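You operate a simulated robot arm through the tools that you are given. There is no shell and no other tool. Be economical: measure what you need, move in short steps, check, and stop when the job is done.

Carry out the task below with a simulated robot arm. There is one attempt and no reset: what you move stays moved.

TASK
Take the cooker card and leave it on the leaflets. Then fetch the sanding block and set it on the blue plate.

It is judged by the outcome, as a careful person would: the job done as asked, and still so three seconds after it is handed in. It fails if anything else is knocked over, pushed out of place, dropped, spilled or broken.

THE ROBOT
A 7-joint arm with a two-finger parallel gripper, fixed in place. Base frame: the origin is at the foot of the arm, x ahead of it, y to its left, z up; the work surface is at about z = -1. Lengths are in mm, angles in degrees, forces in N, time in s.
With the tool pointing down near the work surface it reaches from about 220 to 580 mm from the base axis. Its first joint turns from -66.0 to 66.0 degrees. Payload 2.5 kg.
Tool frame: the origin (TCP) lies between the finger pads and is the grasp point; the fingertips stand 23 mm ahead of it; z points along the fingers, y is the line along which they close. The gripper opens to 94 mm. The fingers are 38 mm wide and 10 mm thick; the gripper's body (54 by 96 mm) begins 39 mm behind the TCP.
Orientation is that of the tool frame in the base frame, as a unit quaternion [x, y, z, w]. With the fingers straight down and closing along the base's y, the tool's x points along the base's -x, its y along +y and its z along -z.

THE INTERFACE
- The arm moves only by the tool move_arm. Its argument "moves" is a list of rows, each an object (a shift or turn left out is 0, a gripper value left out holds the last) with "travel": the shift along the tool's x, y, z in units of 25 mm (1.0 is 25 mm), a list of three; "delta_rot": the turn, a rotation vector about the tool's x, y, z in units of 8 degrees (1.0 is 8 degrees), a list of three; "jaw": the gripper command, from -1 (fully open) to 1 (shut), values between in proportion. In form: [{"travel": [tx, ty, tz], "delta_rot": [rx, ry, rz], "jaw": jaw}, ...]. A call has 1 to 12 rows; each row shifts and turns the commanded pose from where the row before left it, along the tool's axes as they then stand. A call with a number of a shift or a turn outside -1 to 1 is refused whole. A row lasts 0.2 s, in which the tool goes at most 50 mm and 8.6 degrees; a call with a longer step from one row to the next is refused whole, and so is a gripper value outside its range. A pose out of reach is approached as far as the arm can. The call stops where the force on the tool passes 40 N (or 10 N more than at its start, if that is more) or the arm is blocked; 0.2 s more then pass. The fingers move at their own pace (about 108 mm/s each) and stop on an object; they squeeze with about 41 N. The grip force told is the motor's: it shows also when the fingers shut on nothing. Time passes only in rows, and 0.2 s behind the last, so rows that do not move let the fingers close. It gives the time, the measured TCP pose, the force on the tool (base axes), the opening and the grip force at its end, in the units of the frame above (readings bear some noise).
- Cameras (640 x 400 px; columns grow to the right, rows downward): "scene" is fixed at [117, -412.7, 527.2]; the picture's right is [0.81, -0.58, 0.00], its down [-0.41, -0.57, -0.71] and it looks along [0.41, 0.57, -0.71] (base axes); focal length 214 px, centre (320, 200). "wrist" rides on the gripper at [-39, 0, -44] in the tool frame; the picture's right is [0.00, -1.00, 0.00], its down [0.97, 0.00, -0.24] and it looks along [0.24, 0.00, 0.97] (tool axes); focal length 218 px, centre (320, 200).
- camera(camera): a new picture of that camera. No time passes.
- pixel_to_xyz(camera, pixels): there is no depth. For up to 12 entries [column, row, z] of the newest picture of that camera ("zoom" is the newest enlarged one), the place [x, y] in the base frame at which the ray of that pixel passes the height z, good to about 2 mm. No time passes.
- zoom(camera, box): a new picture of the part [left, top, right, bottom] of that camera's present view, enlarged. No time passes.
- close_job(): hands the job in; it is judged then, once.

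Work in short steps. Measure before you move; look again where a grasp or a placing could have gone wrong, and mend it. You have 80 turns and 54 pictures in all, the two below and enlarged ones among them. Open the gripper and draw the arm clear of the work before you hand the job in, unless the task says otherwise; then end with one line.

The tools are called after "Emit:" as name(argument=value, ...) on one line, values as JSON. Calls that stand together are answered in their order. move_arm: Moves the arm, as the interface text tells. Its arguments: {"type":"object","properties":{"moves":{"type":"array","items":{"type":"object","properties":{"travel":{"type":"array","items":{"type":"number"}},"delta_rot":{"type":"array","items":{"type":"number"}},"jaw":{"type":"number"}}}}},"required":["moves"]} The other tools are called the same way: camera (camera) takes a picture; pixel_to_xyz (camera, pixels) gives the place at which the rays of pixels pass given heights; zoom (camera, box) takes an enlarged picture of a part of a camera's view; close_job () hands the job in.

At the start:

```text
clock: 0.0
position: [428.2, 20.5, 279.1]
ee_rot: [0.0, 1.0, 0.0, 0.0]
force: [-0.7, -0.6, -0.8]
width: 94.0
grip_force: 0.0
```

scene: 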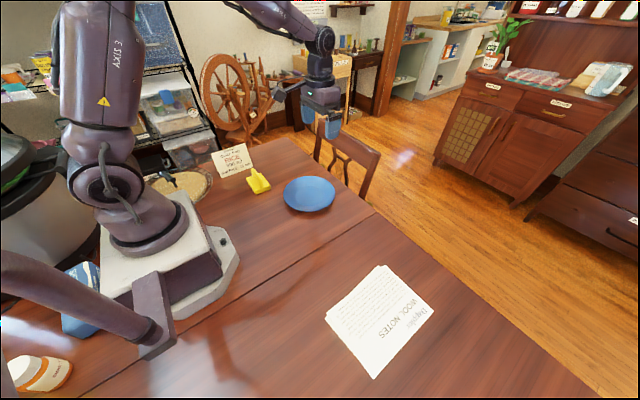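
wrist: 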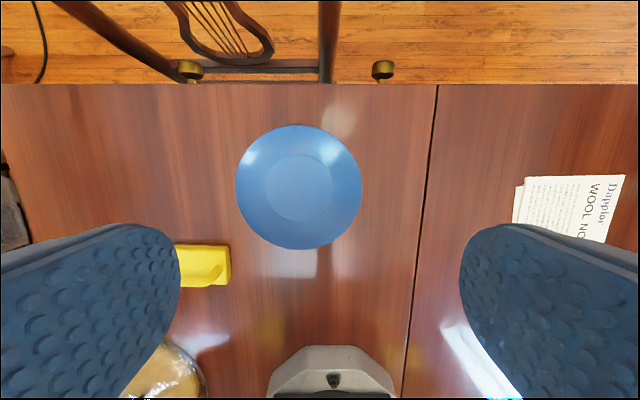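

The scene shows a standing card at about (232,160), a yellow block at (258,182), the blue plate at (310,194) and the leaflets at (380,320). I'll zoom in to identify them.

Emit:
zoom(camera="scene", box=[140, 120, 350, 250])

Emit:
zoom(camera="scene", box=[0, 240, 200, 400])

Emit:
zoom(camera="scene", box=[300, 250, 460, 390])

```text
3.05 times, centred on (245, 185) of scene
```

zoom: 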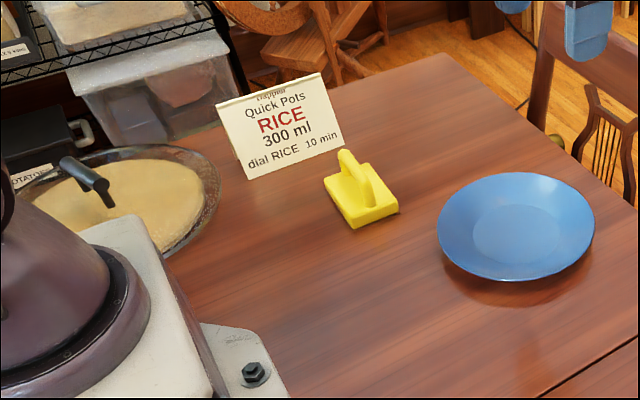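

```text
2.50 times, centred on (100, 320) of scene
```

zoom: 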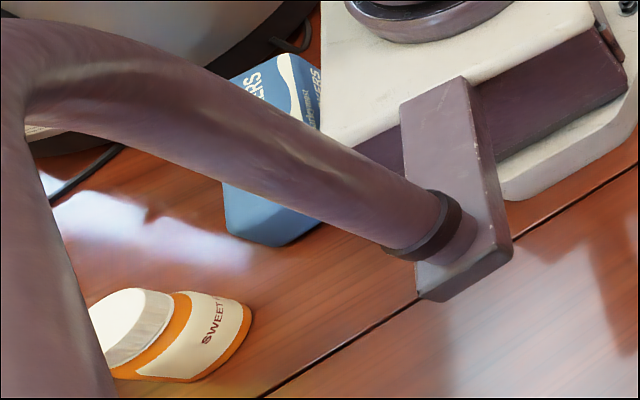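

```text
2.86 times, centred on (380, 320) of scene
```

zoom: 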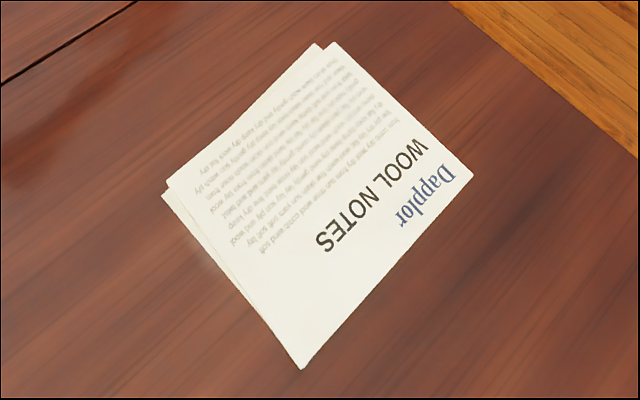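

The cooker card is the "RICE" card, standing, and the sanding block is the yellow one with a handle. I'll measure all of them.

Emit:
pixel_to_xyz(camera="scene", pixels=[[221.3, 178.4, 0], [252.8, 168.6, 0], [211, 152.5, 60], [246, 143, 60], [211, 152.5, 40], [246, 143, 40], [256, 194.2, 0], [270.8, 188.3, 0], [246.6, 180, 10], [254.8, 170, 45], [310, 194, 5]])

Emit:
pixel_to_xyz(camera="zoom", pixels=[[302, 368, 3], [473, 175, 3], [335, 43, 3], [168, 185, 3]])

Emit:
pixel_to_xyz(camera="wrist", pixels=[[236, 187, 10], [362, 187, 10], [300, 125, 10], [300, 249, 10], [178, 245, 15], [230, 245, 15], [180, 287, 15], [230, 285, 15]])

```text
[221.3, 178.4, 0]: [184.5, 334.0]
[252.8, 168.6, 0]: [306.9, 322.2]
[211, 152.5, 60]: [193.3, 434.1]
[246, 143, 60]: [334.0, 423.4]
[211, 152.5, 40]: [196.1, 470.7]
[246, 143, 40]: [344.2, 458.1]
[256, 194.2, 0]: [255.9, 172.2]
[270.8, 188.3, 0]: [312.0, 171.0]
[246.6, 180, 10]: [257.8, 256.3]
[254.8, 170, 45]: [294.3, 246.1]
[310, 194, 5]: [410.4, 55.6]
```

```text
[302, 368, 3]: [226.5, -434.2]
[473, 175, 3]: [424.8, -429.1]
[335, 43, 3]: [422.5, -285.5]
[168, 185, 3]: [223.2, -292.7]
```

```text
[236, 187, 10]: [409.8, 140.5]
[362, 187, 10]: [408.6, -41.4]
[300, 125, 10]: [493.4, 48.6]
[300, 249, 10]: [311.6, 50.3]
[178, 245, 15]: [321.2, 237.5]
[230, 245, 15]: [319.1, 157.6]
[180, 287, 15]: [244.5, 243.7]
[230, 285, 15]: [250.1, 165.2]
```

The card's front foot runs from (185,334) to (307,322), and it stands about 100 mm tall. I'll move above it at the present height to look from above.

Emit:
move_arm(moves=[{"travel": [0.6, 1, 0], "jaw": -1}, {"travel": [0.6, 1, 0]}, {"travel": [0.6, 1, 0]}, {"travel": [0.6, 1, 0]}, {"travel": [0.6, 1, 0]}, {"travel": [0.6, 1, 0]}, {"travel": [0.6, 1, 0]}, {"travel": [0.6, 1, 0]}, {"travel": [0.6, 1, 0]}, {"travel": [0.6, 1, 0]}, {"travel": [0.6, 1, 0]}, {"travel": [0, 0.5, 0]}])

Emit:
camera(camera="wrist")

Emit:
camera(camera="scene")

```text
clock: 2.6
position: [264.3, 307.9, 278.7]
ee_rot: [-0.001, 1.0, 0.0, 0.001]
force: [0.0, 0.6, -0.1]
width: 93.9
grip_force: 0.1
```

```text
48 pictures are left
```

wrist: 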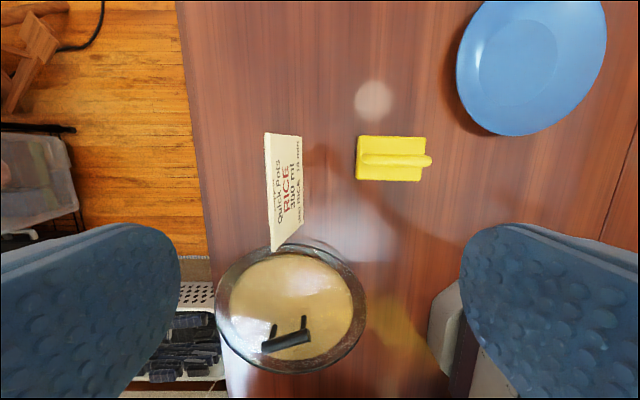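

```text
47 pictures are left
```

scene: 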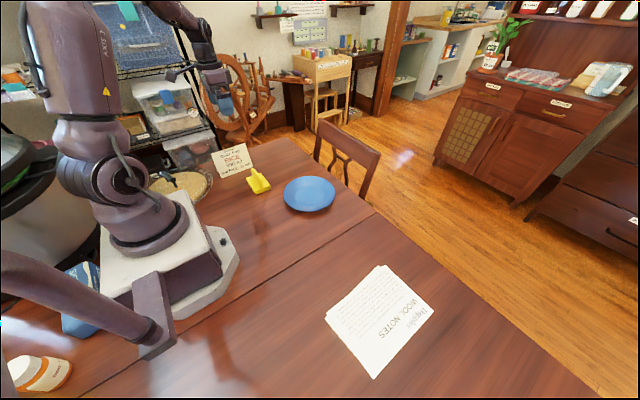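

Emit:
zoom(camera="wrist", box=[200, 110, 440, 260])

Emit:
pixel_to_xyz(camera="wrist", pixels=[[302, 137, 0], [303, 222, 0], [265, 133, 100], [272, 250, 100], [265, 133, 85], [272, 250, 85], [290, 243, 20], [216, 308, 20], [366, 308, 20], [360, 158, 45], [431, 160, 45], [357, 180, 10], [422, 182, 10]])

```text
2.67 times, centred on (320, 185) of wrist
```

zoom: 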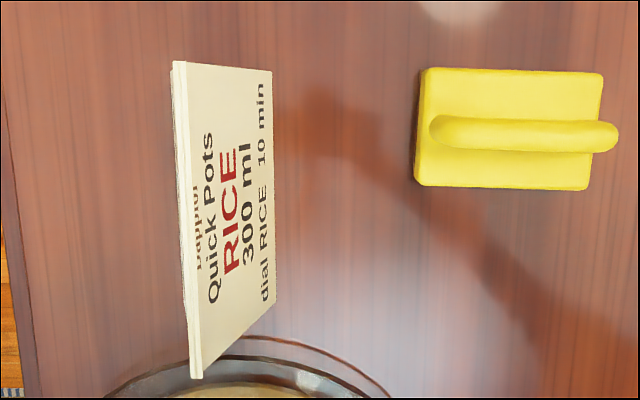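

```text
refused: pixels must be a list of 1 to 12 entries
```

Emit:
pixel_to_xyz(camera="zoom", pixels=[[272, 70, 0], [274, 303, 0], [186, 64, 100], [202, 375, 100], [173, 64, 100], [190, 378, 100], [186, 64, 80], [202, 375, 80], [186, 64, 110], [202, 375, 110]])

Emit:
pixel_to_xyz(camera="wrist", pixels=[[290, 243, 20], [216, 308, 20], [366, 308, 20], [360, 158, 45], [431, 160, 45], [357, 180, 15], [422, 182, 15], [357, 136, 15], [425, 138, 15], [300, 337, 40]])

```text
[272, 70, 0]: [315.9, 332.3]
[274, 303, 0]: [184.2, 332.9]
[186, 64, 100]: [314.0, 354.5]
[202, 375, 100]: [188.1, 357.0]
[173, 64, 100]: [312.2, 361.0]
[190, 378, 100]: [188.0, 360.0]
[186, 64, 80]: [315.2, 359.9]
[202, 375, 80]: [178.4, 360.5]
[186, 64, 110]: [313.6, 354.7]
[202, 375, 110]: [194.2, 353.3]
```

```text
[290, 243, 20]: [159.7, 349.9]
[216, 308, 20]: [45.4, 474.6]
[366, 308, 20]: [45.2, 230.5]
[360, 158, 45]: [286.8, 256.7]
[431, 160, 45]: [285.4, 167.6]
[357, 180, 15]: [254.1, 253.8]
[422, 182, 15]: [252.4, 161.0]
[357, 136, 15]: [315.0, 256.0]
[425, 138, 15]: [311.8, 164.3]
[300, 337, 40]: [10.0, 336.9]
```

The card's top ridge is at y≈355, z≈95, and its foot at y≈332. I'll check from the far side whether it is a tent.

Emit:
move_arm(moves=[{"travel": [0, 1, 0]}, {"travel": [0, 1, 0]}, {"travel": [0, 1, 0]}, {"travel": [0, 1, 0]}, {"travel": [0, 1, 0]}])

Emit:
zoom(camera="wrist", box=[300, 80, 540, 230])

```text
clock: 3.8
position: [263.4, 431.8, 280.4]
ee_rot: [0.0, 1.0, 0.0, 0.0]
force: [-0.7, 0.4, -0.1]
width: 93.9
grip_force: 0.1
```

```text
2.67 times, centred on (420, 155) of wrist
```

zoom: 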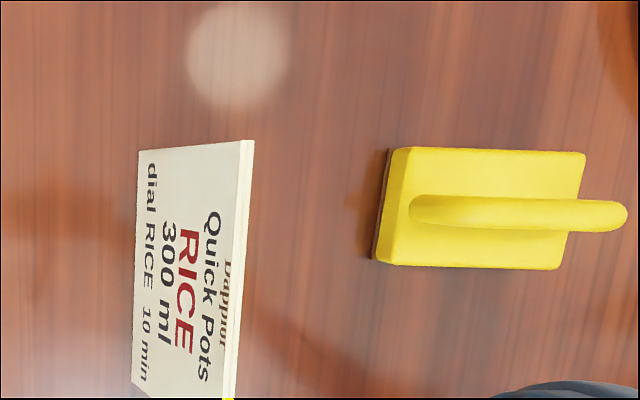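

Emit:
pixel_to_xyz(camera="zoom", pixels=[[139, 152, 0], [132, 385, 0], [241, 141, 95], [254, 141, 95], [410, 210, 45], [627, 213, 45], [410, 210, 60], [627, 213, 60], [380, 262, 0], [384, 150, 0]])

```text
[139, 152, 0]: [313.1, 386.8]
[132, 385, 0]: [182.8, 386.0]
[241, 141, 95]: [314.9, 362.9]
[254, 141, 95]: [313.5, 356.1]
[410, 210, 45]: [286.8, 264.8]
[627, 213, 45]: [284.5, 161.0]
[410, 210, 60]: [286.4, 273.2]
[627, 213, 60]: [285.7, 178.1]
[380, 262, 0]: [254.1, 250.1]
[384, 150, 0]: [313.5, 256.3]
```

It's a symmetric tent with feet at y 332 and 386, ridge y≈359 and centre x≈249. I'll centre above it and descend partway.

Emit:
move_arm(moves=[{"travel": [0.58, -1, 0]}, {"travel": [0, -1, 0]}, {"travel": [0, -0.92, 0]}, {"travel": [0, 0, 1]}, {"travel": [0, 0, 1]}, {"travel": [0, 0, 1]}, {"travel": [0, 0, 1]}, {"travel": [0, 0, 0.5]}])

Emit:
camera(camera="wrist")

```text
clock: 5.6
position: [249.5, 358.5, 167.2]
ee_rot: [0.0, 1.0, 0.0, 0.0]
force: [-0.3, 0.4, 0.3]
width: 94.0
grip_force: 0.0
```

```text
44 pictures are left
```

wrist: 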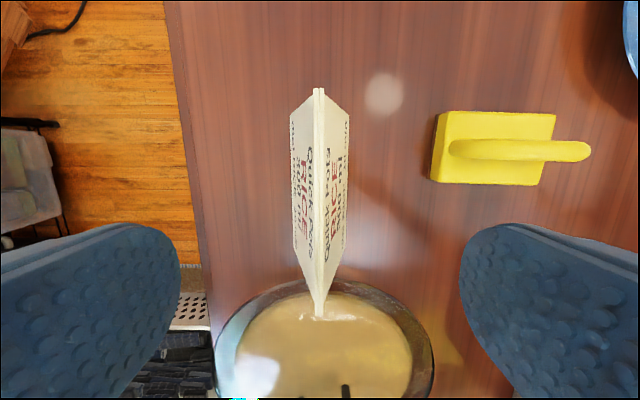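

Ridge is centred (columns 313–325). Descending 95 mm to z≈72, then closing.

Emit:
move_arm(moves=[{"travel": [0, 0, 1]}, {"travel": [0, 0, 1]}, {"travel": [0, 0, 1]}, {"travel": [0, 0, 0.8]}, {"jaw": 0.3}, {"jaw": 0.6}, {"jaw": 1}, {}, {}])

Emit:
camera(camera="wrist")

Emit:
zoom(camera="scene", box=[140, 100, 350, 230])

```text
clock: 7.6
position: [248.9, 360.4, 71.4]
ee_rot: [-0.001, 1.0, 0.001, 0.0]
force: [-0.9, -0.1, -0.7]
width: 24.9
grip_force: 41.5
```

```text
43 pictures are left
```

wrist: 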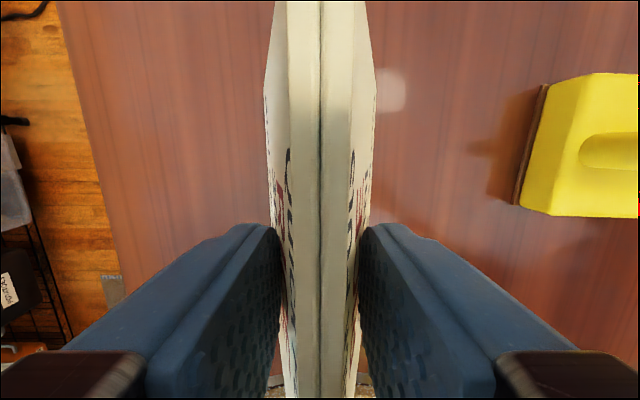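

```text
3.05 times, centred on (245, 165) of scene
```

zoom: 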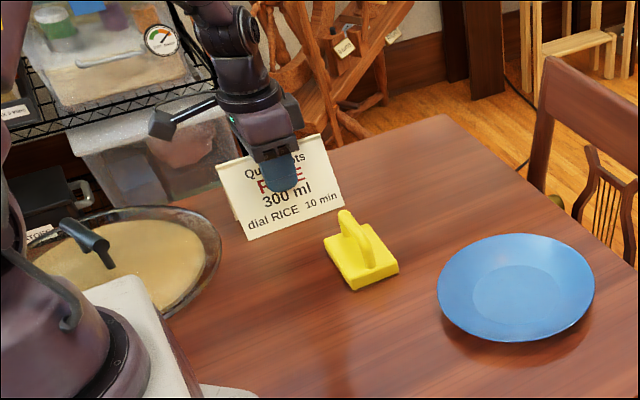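

Gripped at 24.9 mm width, 41 N. Lifting slowly and checking.

Emit:
move_arm(moves=[{"travel": [0, 0, -0.4]}, {"travel": [0, 0, -0.6]}, {"travel": [0, 0, -0.8]}, {"travel": [0, 0, -1]}, {"travel": [0, 0, -1]}, {"travel": [0, 0, -1]}])

Emit:
camera(camera="scene")

```text
clock: 9.0
position: [248.4, 359.4, 192.1]
ee_rot: [-0.001, 1.0, 0.0, 0.001]
force: [-1.5, -0.2, -0.1]
width: 24.8
grip_force: 41.3
```

```text
41 pictures are left
```

scene: 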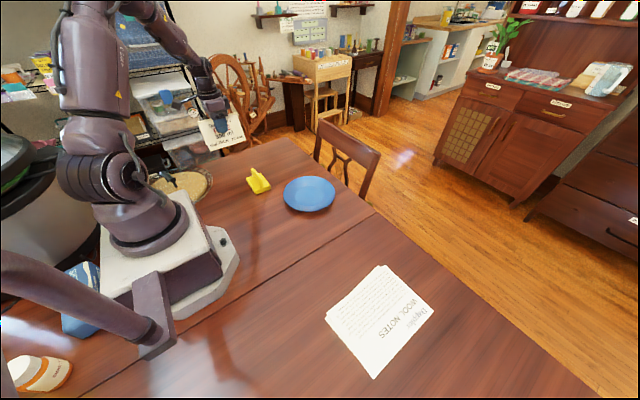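

The card is held. I'll carry it across to the leaflets' centre at about (324,-360).

Emit:
move_arm(moves=[{"travel": [-0.5, -0.5, 0]}, {"travel": [-0.8, -1, 0]}, {"travel": [-1, -1, 0]}, {"travel": [-1, -1, 0]}, {"travel": [-1, -1, 0]}, {"travel": [0, -1, 0]}, {"travel": [0, -1, 0]}, {"travel": [0, -1, 0]}, {"travel": [0, -1, 0]}, {"travel": [0, -1, 0]}, {"travel": [0, -1, 0]}, {"travel": [0, -1, 0]}])

Emit:
move_arm(moves=[{"travel": [0, -1, 0]}, {"travel": [0, -1, 0]}, {"travel": [0, -1, 0]}, {"travel": [0, -1, 0]}, {"travel": [0, -1, 0]}, {"travel": [0, -1, 0]}, {"travel": [0, -1, 0]}, {"travel": [0, -1, 0]}, {"travel": [0, -1, 0]}, {"travel": [0, -1, 0]}, {"travel": [0, -1, 0]}, {"travel": [0, -1, 0]}])

Emit:
camera(camera="scene")

```text
clock: 11.6
position: [358.1, 73.1, 192.4]
ee_rot: [0.0, 1.0, 0.0, 0.0]
force: [-0.7, 0.0, -1.1]
width: 24.2
grip_force: 41.2
```

```text
clock: 14.2
position: [358.6, -228.7, 192.0]
ee_rot: [-0.001, 1.0, 0.0, 0.0]
force: [-0.6, -0.1, 0.2]
width: 23.8
grip_force: 40.8
```

```text
40 pictures are left
```

scene: 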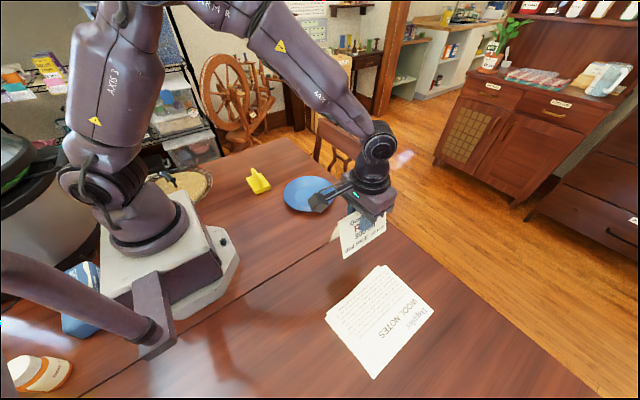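

Width has crept slightly from 24.9 to 23.8 (slow slip), so I'll continue promptly: 131 mm in -y and 34 mm in -x, then down.

Emit:
move_arm(moves=[{"travel": [0.4, -1, 0]}, {"travel": [0.4, -1, 0]}, {"travel": [0.4, -1, 0]}, {"travel": [0.18, -1, 0]}, {"travel": [0, -1, 0]}, {"travel": [0, -0.25, 0.5]}, {"travel": [0, 0, 1]}, {"travel": [0, 0, 1]}, {"travel": [0, 0, 1]}])

Emit:
camera(camera="scene")

Emit:
camera(camera="wrist")

```text
clock: 16.2
position: [323.6, -359.3, 106.0]
ee_rot: [0.0, 1.0, 0.001, 0.0]
force: [-0.6, 0.6, -1.2]
width: 23.7
grip_force: 41.2
```

```text
39 pictures are left
```

scene: 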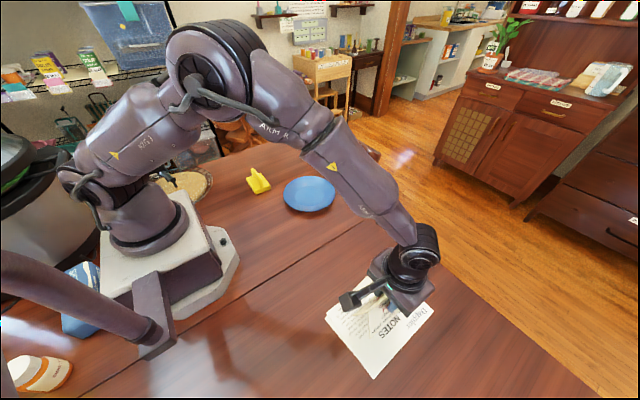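

```text
38 pictures are left
```

wrist: 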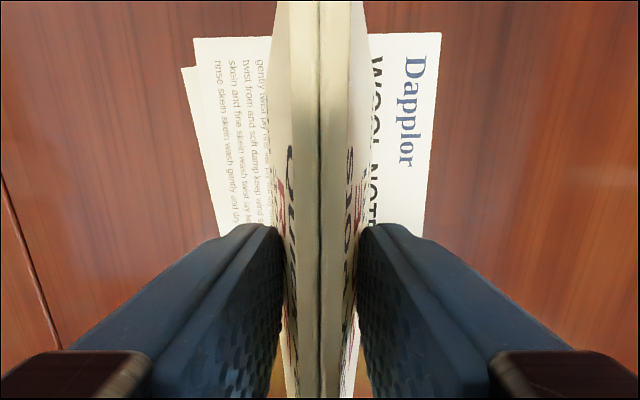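

Over the leaflets. Contact expected at TCP z≈76; descending in fine steps near there.

Emit:
move_arm(moves=[{"travel": [0, 0, 0.5]}, {"travel": [0, 0, 0.3]}, {"travel": [0, 0, 0.12]}, {"travel": [0, 0, 0.08]}, {}])

```text
clock: 17.4
position: [322.6, -361.0, 80.0]
ee_rot: [0.0, 1.0, -0.001, 0.0]
force: [-0.1, 0.1, 0.3]
width: 23.4
grip_force: 41.0
```

Emit:
move_arm(moves=[{"travel": [0, 0, 0.08]}, {"travel": [0, 0, 0.06]}, {}])

Emit:
zoom(camera="scene", box=[300, 240, 460, 390])

```text
clock: 18.2
position: [322.1, -359.5, 76.4]
ee_rot: [0.001, 1.0, -0.001, 0.0]
force: [-0.3, 1.2, 4.2]
width: 23.4
grip_force: 40.6
```

```text
2.67 times, centred on (380, 315) of scene
```

zoom: 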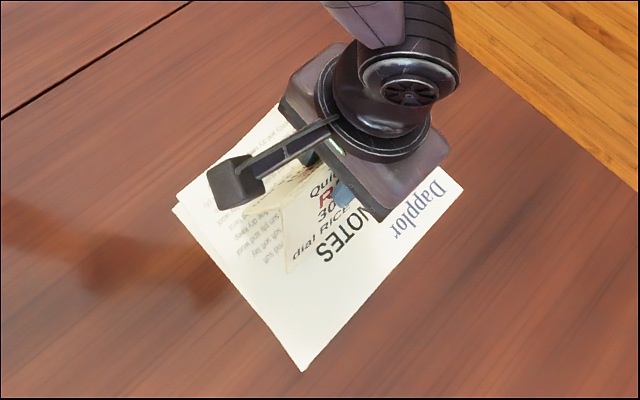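

Contact felt (4 N up). Opening gradually and rising.

Emit:
move_arm(moves=[{"travel": [0, 0, 0.02]}, {"jaw": 0.45}, {"jaw": 0.35}, {"jaw": 0.1}, {"jaw": -0.4}, {"jaw": -0.9}, {"travel": [0, 0, -0.4]}, {"travel": [0, 0, -1]}, {"travel": [0, 0, -1]}, {"travel": [0, 0, -1]}, {"travel": [0, 0, -1]}, {"travel": [0, 0, -1]}])

Emit:
camera(camera="wrist")

Emit:
zoom(camera="scene", box=[300, 240, 460, 390])

```text
clock: 20.8
position: [322.8, -359.9, 211.0]
ee_rot: [0.001, 1.0, 0.0, 0.0]
force: [0.1, -0.4, 0.7]
width: 89.4
grip_force: 0.1
```

```text
36 pictures are left
```

wrist: 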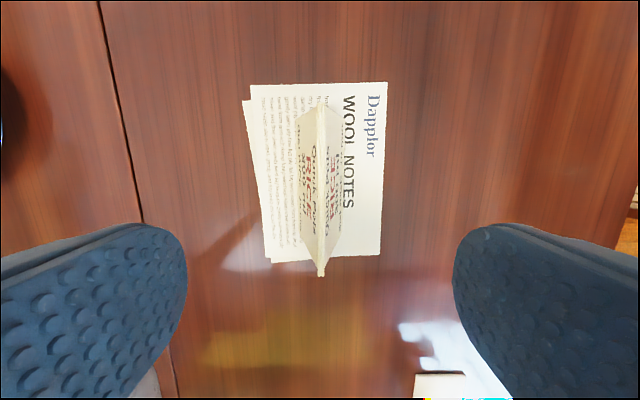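

```text
2.67 times, centred on (380, 315) of scene
```

zoom: 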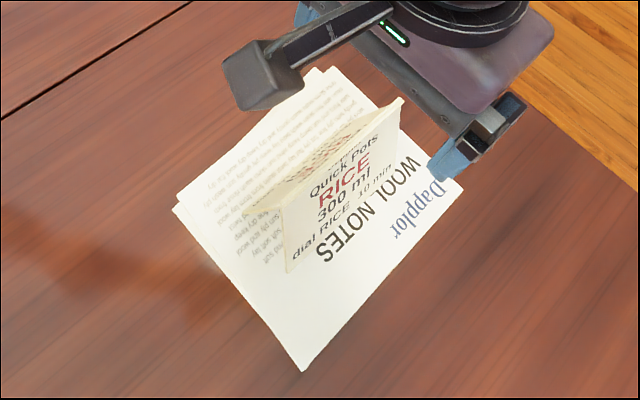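

Card stands on the leaflets. Now heading to the sanding block at about (284,209), and turning the tool 90° on the way so that the fingers close along x.

Emit:
move_arm(moves=[{"travel": [0, 1, -1], "jaw": -1}, {"travel": [0, 1, 0]}, {"travel": [0, 1, 0]}, {"travel": [0, 1, 0]}, {"travel": [0, 1, 0]}, {"travel": [0, 1, 0]}, {"travel": [0, 1, 0]}, {"travel": [0, 1, 0]}, {"travel": [0, 1, 0]}, {"travel": [0, 1, 0]}, {"travel": [0, 1, 0]}, {"travel": [0, 1, 0]}])

Emit:
move_arm(moves=[{"travel": [0, 1, 0]}, {"travel": [0, 1, 0]}, {"travel": [0, 1, 0]}, {"travel": [0, 1, 0]}, {"travel": [0, 1, 0]}, {"travel": [0, 1, 0]}, {"travel": [0, 1, 0]}, {"travel": [0, 1, 0]}, {"travel": [0.5, 1, 0]}, {"travel": [0.5, 1, 0]}, {"travel": [0.5, 0.8, 0]}])

Emit:
move_arm(moves=[{"delta_rot": [0, 0, -0.9375]}, {"delta_rot": [0, 0, -0.9375]}, {"delta_rot": [0, 0, -0.9375]}, {"delta_rot": [0, 0, -0.9375]}, {"delta_rot": [0, 0, -0.9375]}, {"delta_rot": [0, 0, -0.9375]}, {"delta_rot": [0, 0, -0.9375]}, {"delta_rot": [0, 0, -0.9375]}, {"delta_rot": [0, 0, -0.9375]}, {"delta_rot": [0, 0, -0.9375]}, {"delta_rot": [0, 0, -0.9375]}, {"delta_rot": [0, 0, -0.9375]}])

Emit:
camera(camera="wrist")

Emit:
camera(camera="scene")

```text
clock: 23.4
position: [321.8, -61.0, 234.3]
ee_rot: [0.0, 1.0, 0.0, 0.0]
force: [-0.4, -1.0, -0.6]
width: 93.9
grip_force: 0.0
```

```text
clock: 25.8
position: [284.6, 210.9, 236.9]
ee_rot: [0.0, 1.0, 0.0, 0.0]
force: [0.1, -0.3, -0.4]
width: 94.2
grip_force: 0.0
```

```text
clock: 28.4
position: [283.8, 211.8, 235.9]
ee_rot: [0.708, -0.706, 0.001, 0.0]
force: [-0.1, -0.3, -0.5]
width: 94.1
grip_force: 0.0
```

```text
34 pictures are left
```

wrist: 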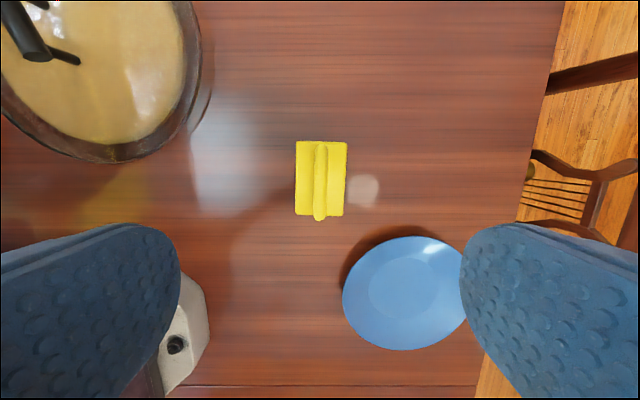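

```text
33 pictures are left
```

scene: 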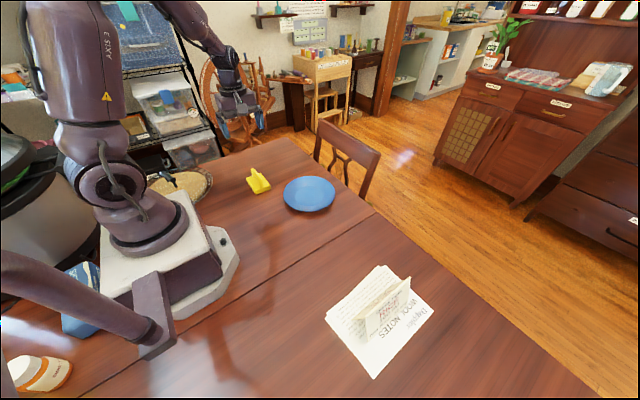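

Emit:
zoom(camera="wrist", box=[256, 130, 384, 230])

Emit:
zoom(camera="scene", box=[226, 150, 298, 205])

```text
4.00 times, centred on (320, 180) of wrist
```

zoom: 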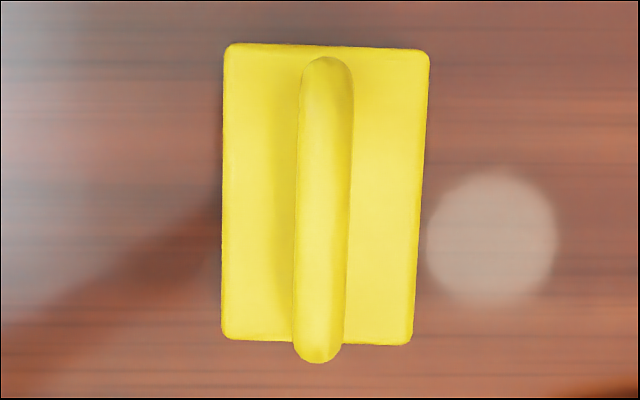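

```text
7.27 times, centred on (262, 178) of scene
```

zoom: 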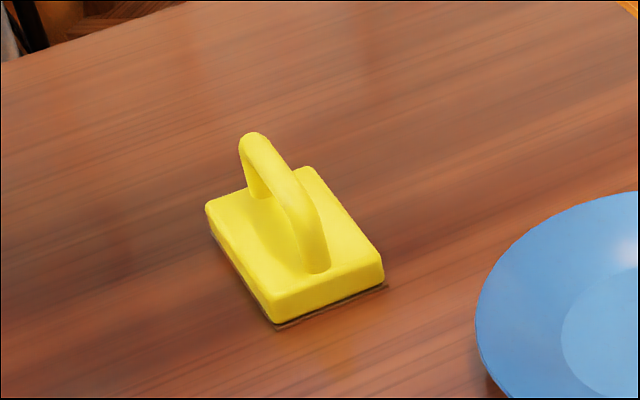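

Emit:
pixel_to_xyz(camera="zoom", pixels=[[250, 135, 40], [250, 135, 55], [250, 135, 70], [258, 195, 20], [318, 272, 20], [275, 328, 0], [384, 262, 20], [384, 285, 0], [309, 167, 20], [207, 207, 20]])

Emit:
pixel_to_xyz(camera="wrist", pixels=[[320, 145, 55], [319.5, 220, 55], [320, 145, 70], [319.5, 220, 70], [301, 141, 20], [346, 143, 20], [312, 215, 20], [342, 216, 20]])

```text
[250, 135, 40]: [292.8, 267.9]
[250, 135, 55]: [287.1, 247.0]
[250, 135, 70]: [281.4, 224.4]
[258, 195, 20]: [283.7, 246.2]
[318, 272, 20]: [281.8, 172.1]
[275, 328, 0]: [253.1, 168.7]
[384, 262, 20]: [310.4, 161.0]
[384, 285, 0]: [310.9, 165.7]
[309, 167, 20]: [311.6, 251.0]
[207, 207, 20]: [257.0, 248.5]
```

```text
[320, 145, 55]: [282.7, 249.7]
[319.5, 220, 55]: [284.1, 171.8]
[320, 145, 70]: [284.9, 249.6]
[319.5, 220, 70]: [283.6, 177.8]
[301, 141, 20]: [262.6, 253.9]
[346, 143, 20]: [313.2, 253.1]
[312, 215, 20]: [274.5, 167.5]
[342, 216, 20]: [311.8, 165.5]
```

The handle is an arch at x≈284, y 172–247, top z≈57; the body top is z≈20. I'll descend to TCP z≈51 (fingertips at 28) and close on the handle.

Emit:
move_arm(moves=[{"travel": [0.1, 0, 1]}, {"travel": [0, 0, 1]}, {"travel": [0, 0, 1]}, {"travel": [0, 0, 1]}, {"travel": [0, 0, 1]}, {"travel": [0, 0, 1]}, {"travel": [0, 0, 1]}, {"travel": [0, 0, 0.4]}, {}])

Emit:
camera(camera="wrist")

Emit:
zoom(camera="scene", box=[210, 130, 310, 205])

```text
clock: 30.4
position: [285.2, 208.1, 51.2]
ee_rot: [-0.707, 0.707, 0.0, 0.0]
force: [-0.7, 0.4, 0.3]
width: 93.8
grip_force: 0.1
```

```text
30 pictures are left
```

wrist: 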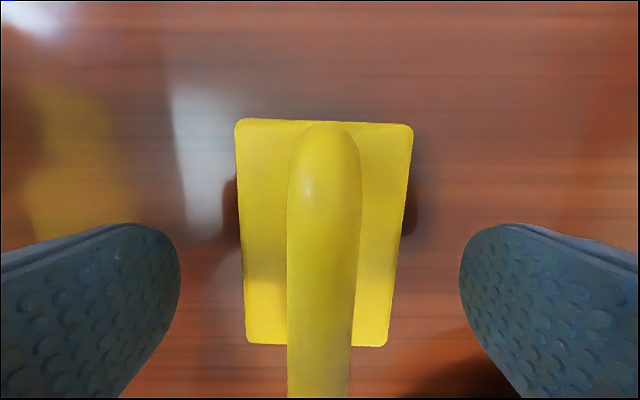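

```text
5.33 times, centred on (260, 168) of scene
```

zoom: 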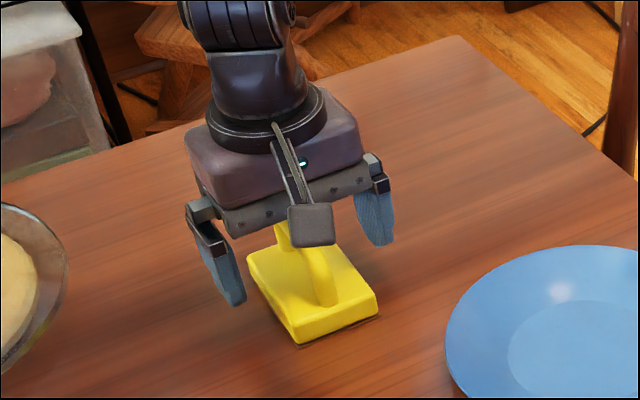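

The handle is between the fingers. Closing and lifting a little.

Emit:
move_arm(moves=[{"jaw": 0.3}, {"jaw": 0.6}, {"jaw": 1}, {}, {}, {"travel": [0, 0, -0.4]}, {"travel": [0, 0, -0.6]}, {"travel": [0, 0, -1]}, {"travel": [0, 0, -1]}])

Emit:
camera(camera="wrist")

Emit:
camera(camera="scene")

```text
clock: 32.4
position: [284.6, 208.7, 126.8]
ee_rot: [-0.707, 0.707, 0.0, 0.0]
force: [0.2, 0.9, -1.0]
width: 12.9
grip_force: 41.0
```

```text
28 pictures are left
```

wrist: 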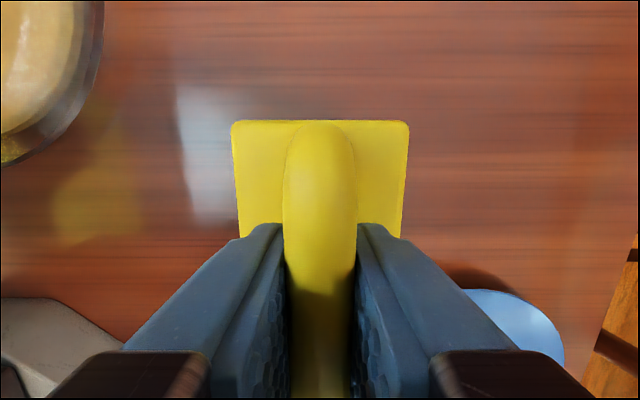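

```text
27 pictures are left
```

scene: 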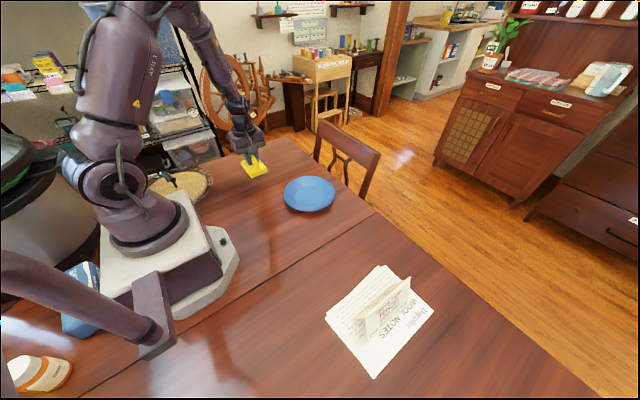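

Held firmly. Plate centre ≈ (404,50): moving there at the present height, bottom of block at z≈75.

Emit:
move_arm(moves=[{"travel": [0.5, -0.4, 0]}, {"travel": [0.9, -0.7, 0]}, {"travel": [0.9, -0.7, 0]}, {"travel": [0.9, -0.7, 0]}, {"travel": [0.9, -0.7, 0]}, {"travel": [0.9, -0.7, 0]}, {"travel": [0.9, -0.6, 0]}, {"travel": [0.45, -0.28, 0]}, {}])

Emit:
camera(camera="wrist")

Emit:
zoom(camera="scene", box=[240, 120, 380, 230])

```text
clock: 34.4
position: [404.0, 48.8, 125.9]
ee_rot: [0.707, -0.707, 0.0, -0.001]
force: [0.0, 0.0, -1.6]
width: 12.8
grip_force: 41.3
```

```text
26 pictures are left
```

wrist: 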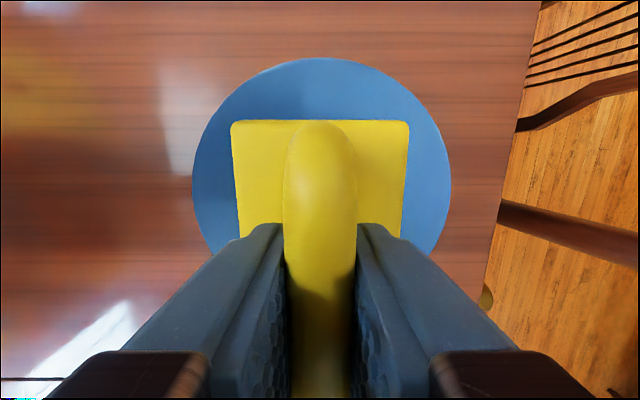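

```text
3.64 times, centred on (310, 175) of scene
```

zoom: 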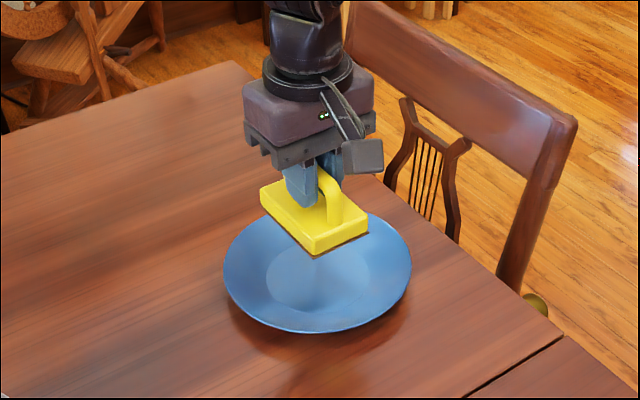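

Centred over the plate (columns 192–451). Descending, slower near contact at about TCP z 55–65.

Emit:
move_arm(moves=[{"travel": [0, 0, 0.8]}, {"travel": [0, 0, 0.8]}, {"travel": [0, 0, 0.4]}, {"travel": [0, 0, 0.2]}, {"travel": [0, 0, 0.12]}, {}])

```text
clock: 35.8
position: [404.1, 49.3, 66.6]
ee_rot: [0.708, -0.707, 0.001, -0.001]
force: [1.4, 0.2, -1.2]
width: 13.1
grip_force: 40.9
```

Emit:
move_arm(moves=[{"travel": [0, 0, 0.08]}, {"travel": [0, 0, 0.08]}, {}])

Emit:
zoom(camera="scene", box=[240, 120, 380, 230])

```text
clock: 36.6
position: [403.8, 49.0, 63.1]
ee_rot: [-0.707, 0.707, 0.001, 0.001]
force: [-0.6, -0.4, -0.7]
width: 12.7
grip_force: 41.1
```

```text
3.64 times, centred on (310, 175) of scene
```

zoom: 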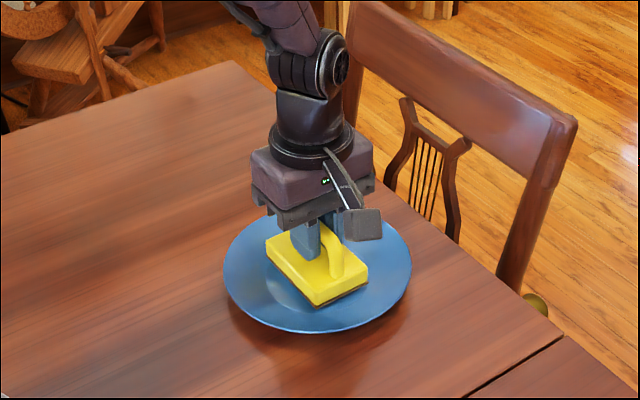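

No contact yet; continuing in 1.5 mm steps.

Emit:
move_arm(moves=[{"travel": [0, 0, 0.06]}, {"travel": [0, 0, 0.06]}, {}])

```text
clock: 37.4
position: [404.8, 48.8, 61.2]
ee_rot: [0.707, -0.707, 0.0, 0.0]
force: [-0.2, 0.3, -1.1]
width: 13.0
grip_force: 40.8
```

Emit:
move_arm(moves=[{"travel": [0, 0, 0.06]}, {"travel": [0, 0, 0.06]}, {}])

```text
clock: 38.2
position: [406.5, 49.4, 59.4]
ee_rot: [-0.707, 0.707, -0.002, 0.002]
force: [7.8, -3.6, 13.3]
width: 12.9
grip_force: 41.1
```

Emit:
zoom(camera="scene", box=[270, 150, 350, 215])

Emit:
camera(camera="wrist")

```text
6.15 times, centred on (310, 182) of scene
```

zoom: 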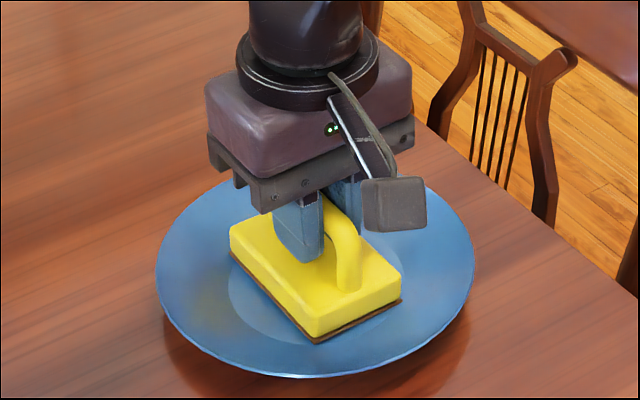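

```text
22 pictures are left
```

wrist: 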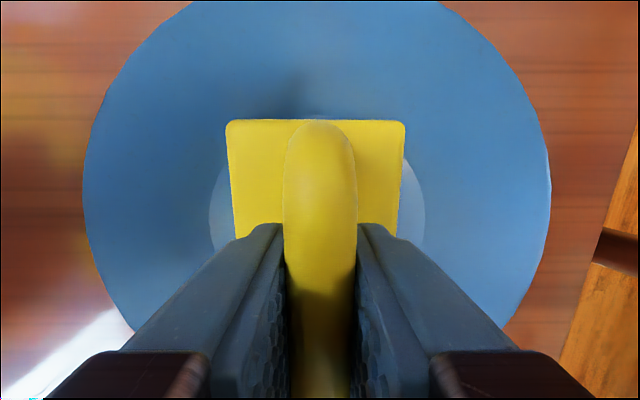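

The block sits within the plate, centred on the well (columns 210–425), with its corners at the well's edge. Contact is made; easing open and rising.

Emit:
move_arm(moves=[{"travel": [0, 0, -0.04]}, {"jaw": 0.68}, {"jaw": 0.6}, {"jaw": 0.4}, {"jaw": 0}, {"jaw": -0.5}, {}, {"travel": [0, 0, -0.4]}, {"travel": [0, 0, -1]}, {"travel": [0, 0, -1]}, {"travel": [0, 0, -1]}, {"travel": [0, 0, -1]}])

Emit:
camera(camera="wrist")

Emit:
zoom(camera="scene", box=[270, 150, 350, 215])

```text
clock: 40.8
position: [403.3, 49.6, 168.5]
ee_rot: [-0.707, 0.707, 0.0, 0.0]
force: [0.1, -1.3, 0.0]
width: 70.7
grip_force: 0.1
```

```text
21 pictures are left
```

wrist: 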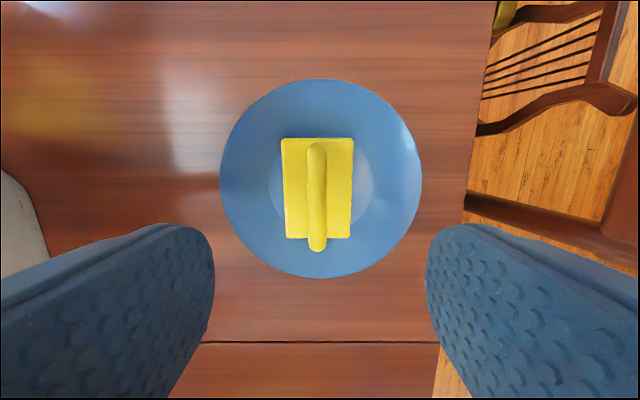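

```text
6.15 times, centred on (310, 182) of scene
```

zoom: 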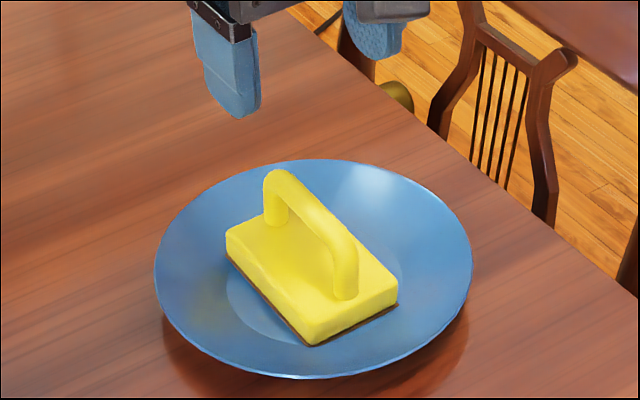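

The block rests level on the plate. I'll open fully, draw clear and take a last look.

Emit:
move_arm(moves=[{"travel": [0, 0, -1], "jaw": -1}, {"travel": [0, 0, -1]}, {"travel": [0, 0, -1]}, {"travel": [0, 0, -1]}, {}])

Emit:
camera(camera="scene")

```text
clock: 42.0
position: [403.8, 49.8, 269.4]
ee_rot: [-0.707, 0.707, 0.0, 0.0]
force: [-0.8, 0.1, 0.7]
width: 93.8
grip_force: 0.1
```

```text
19 pictures are left
```

scene: 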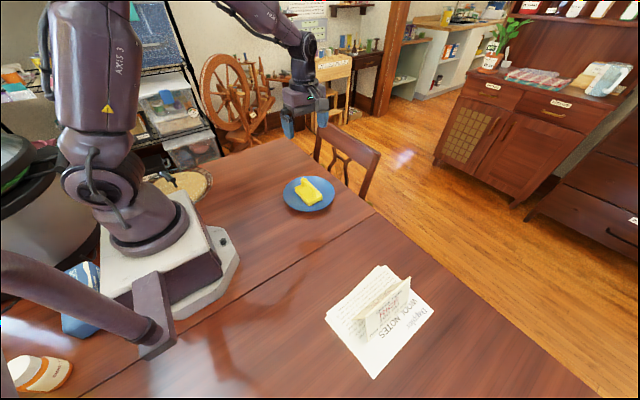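

The final picture shows the card on the leaflets at about (382,305) and the block on the plate at (310,192), with nothing else moved. Handing in.

Emit:
close_job()

```text
The job is handed in.
```

The cooker card is standing on the leaflets and the sanding block is on the blue plate; the arm is clear with the gripper open, and the job is handed in.
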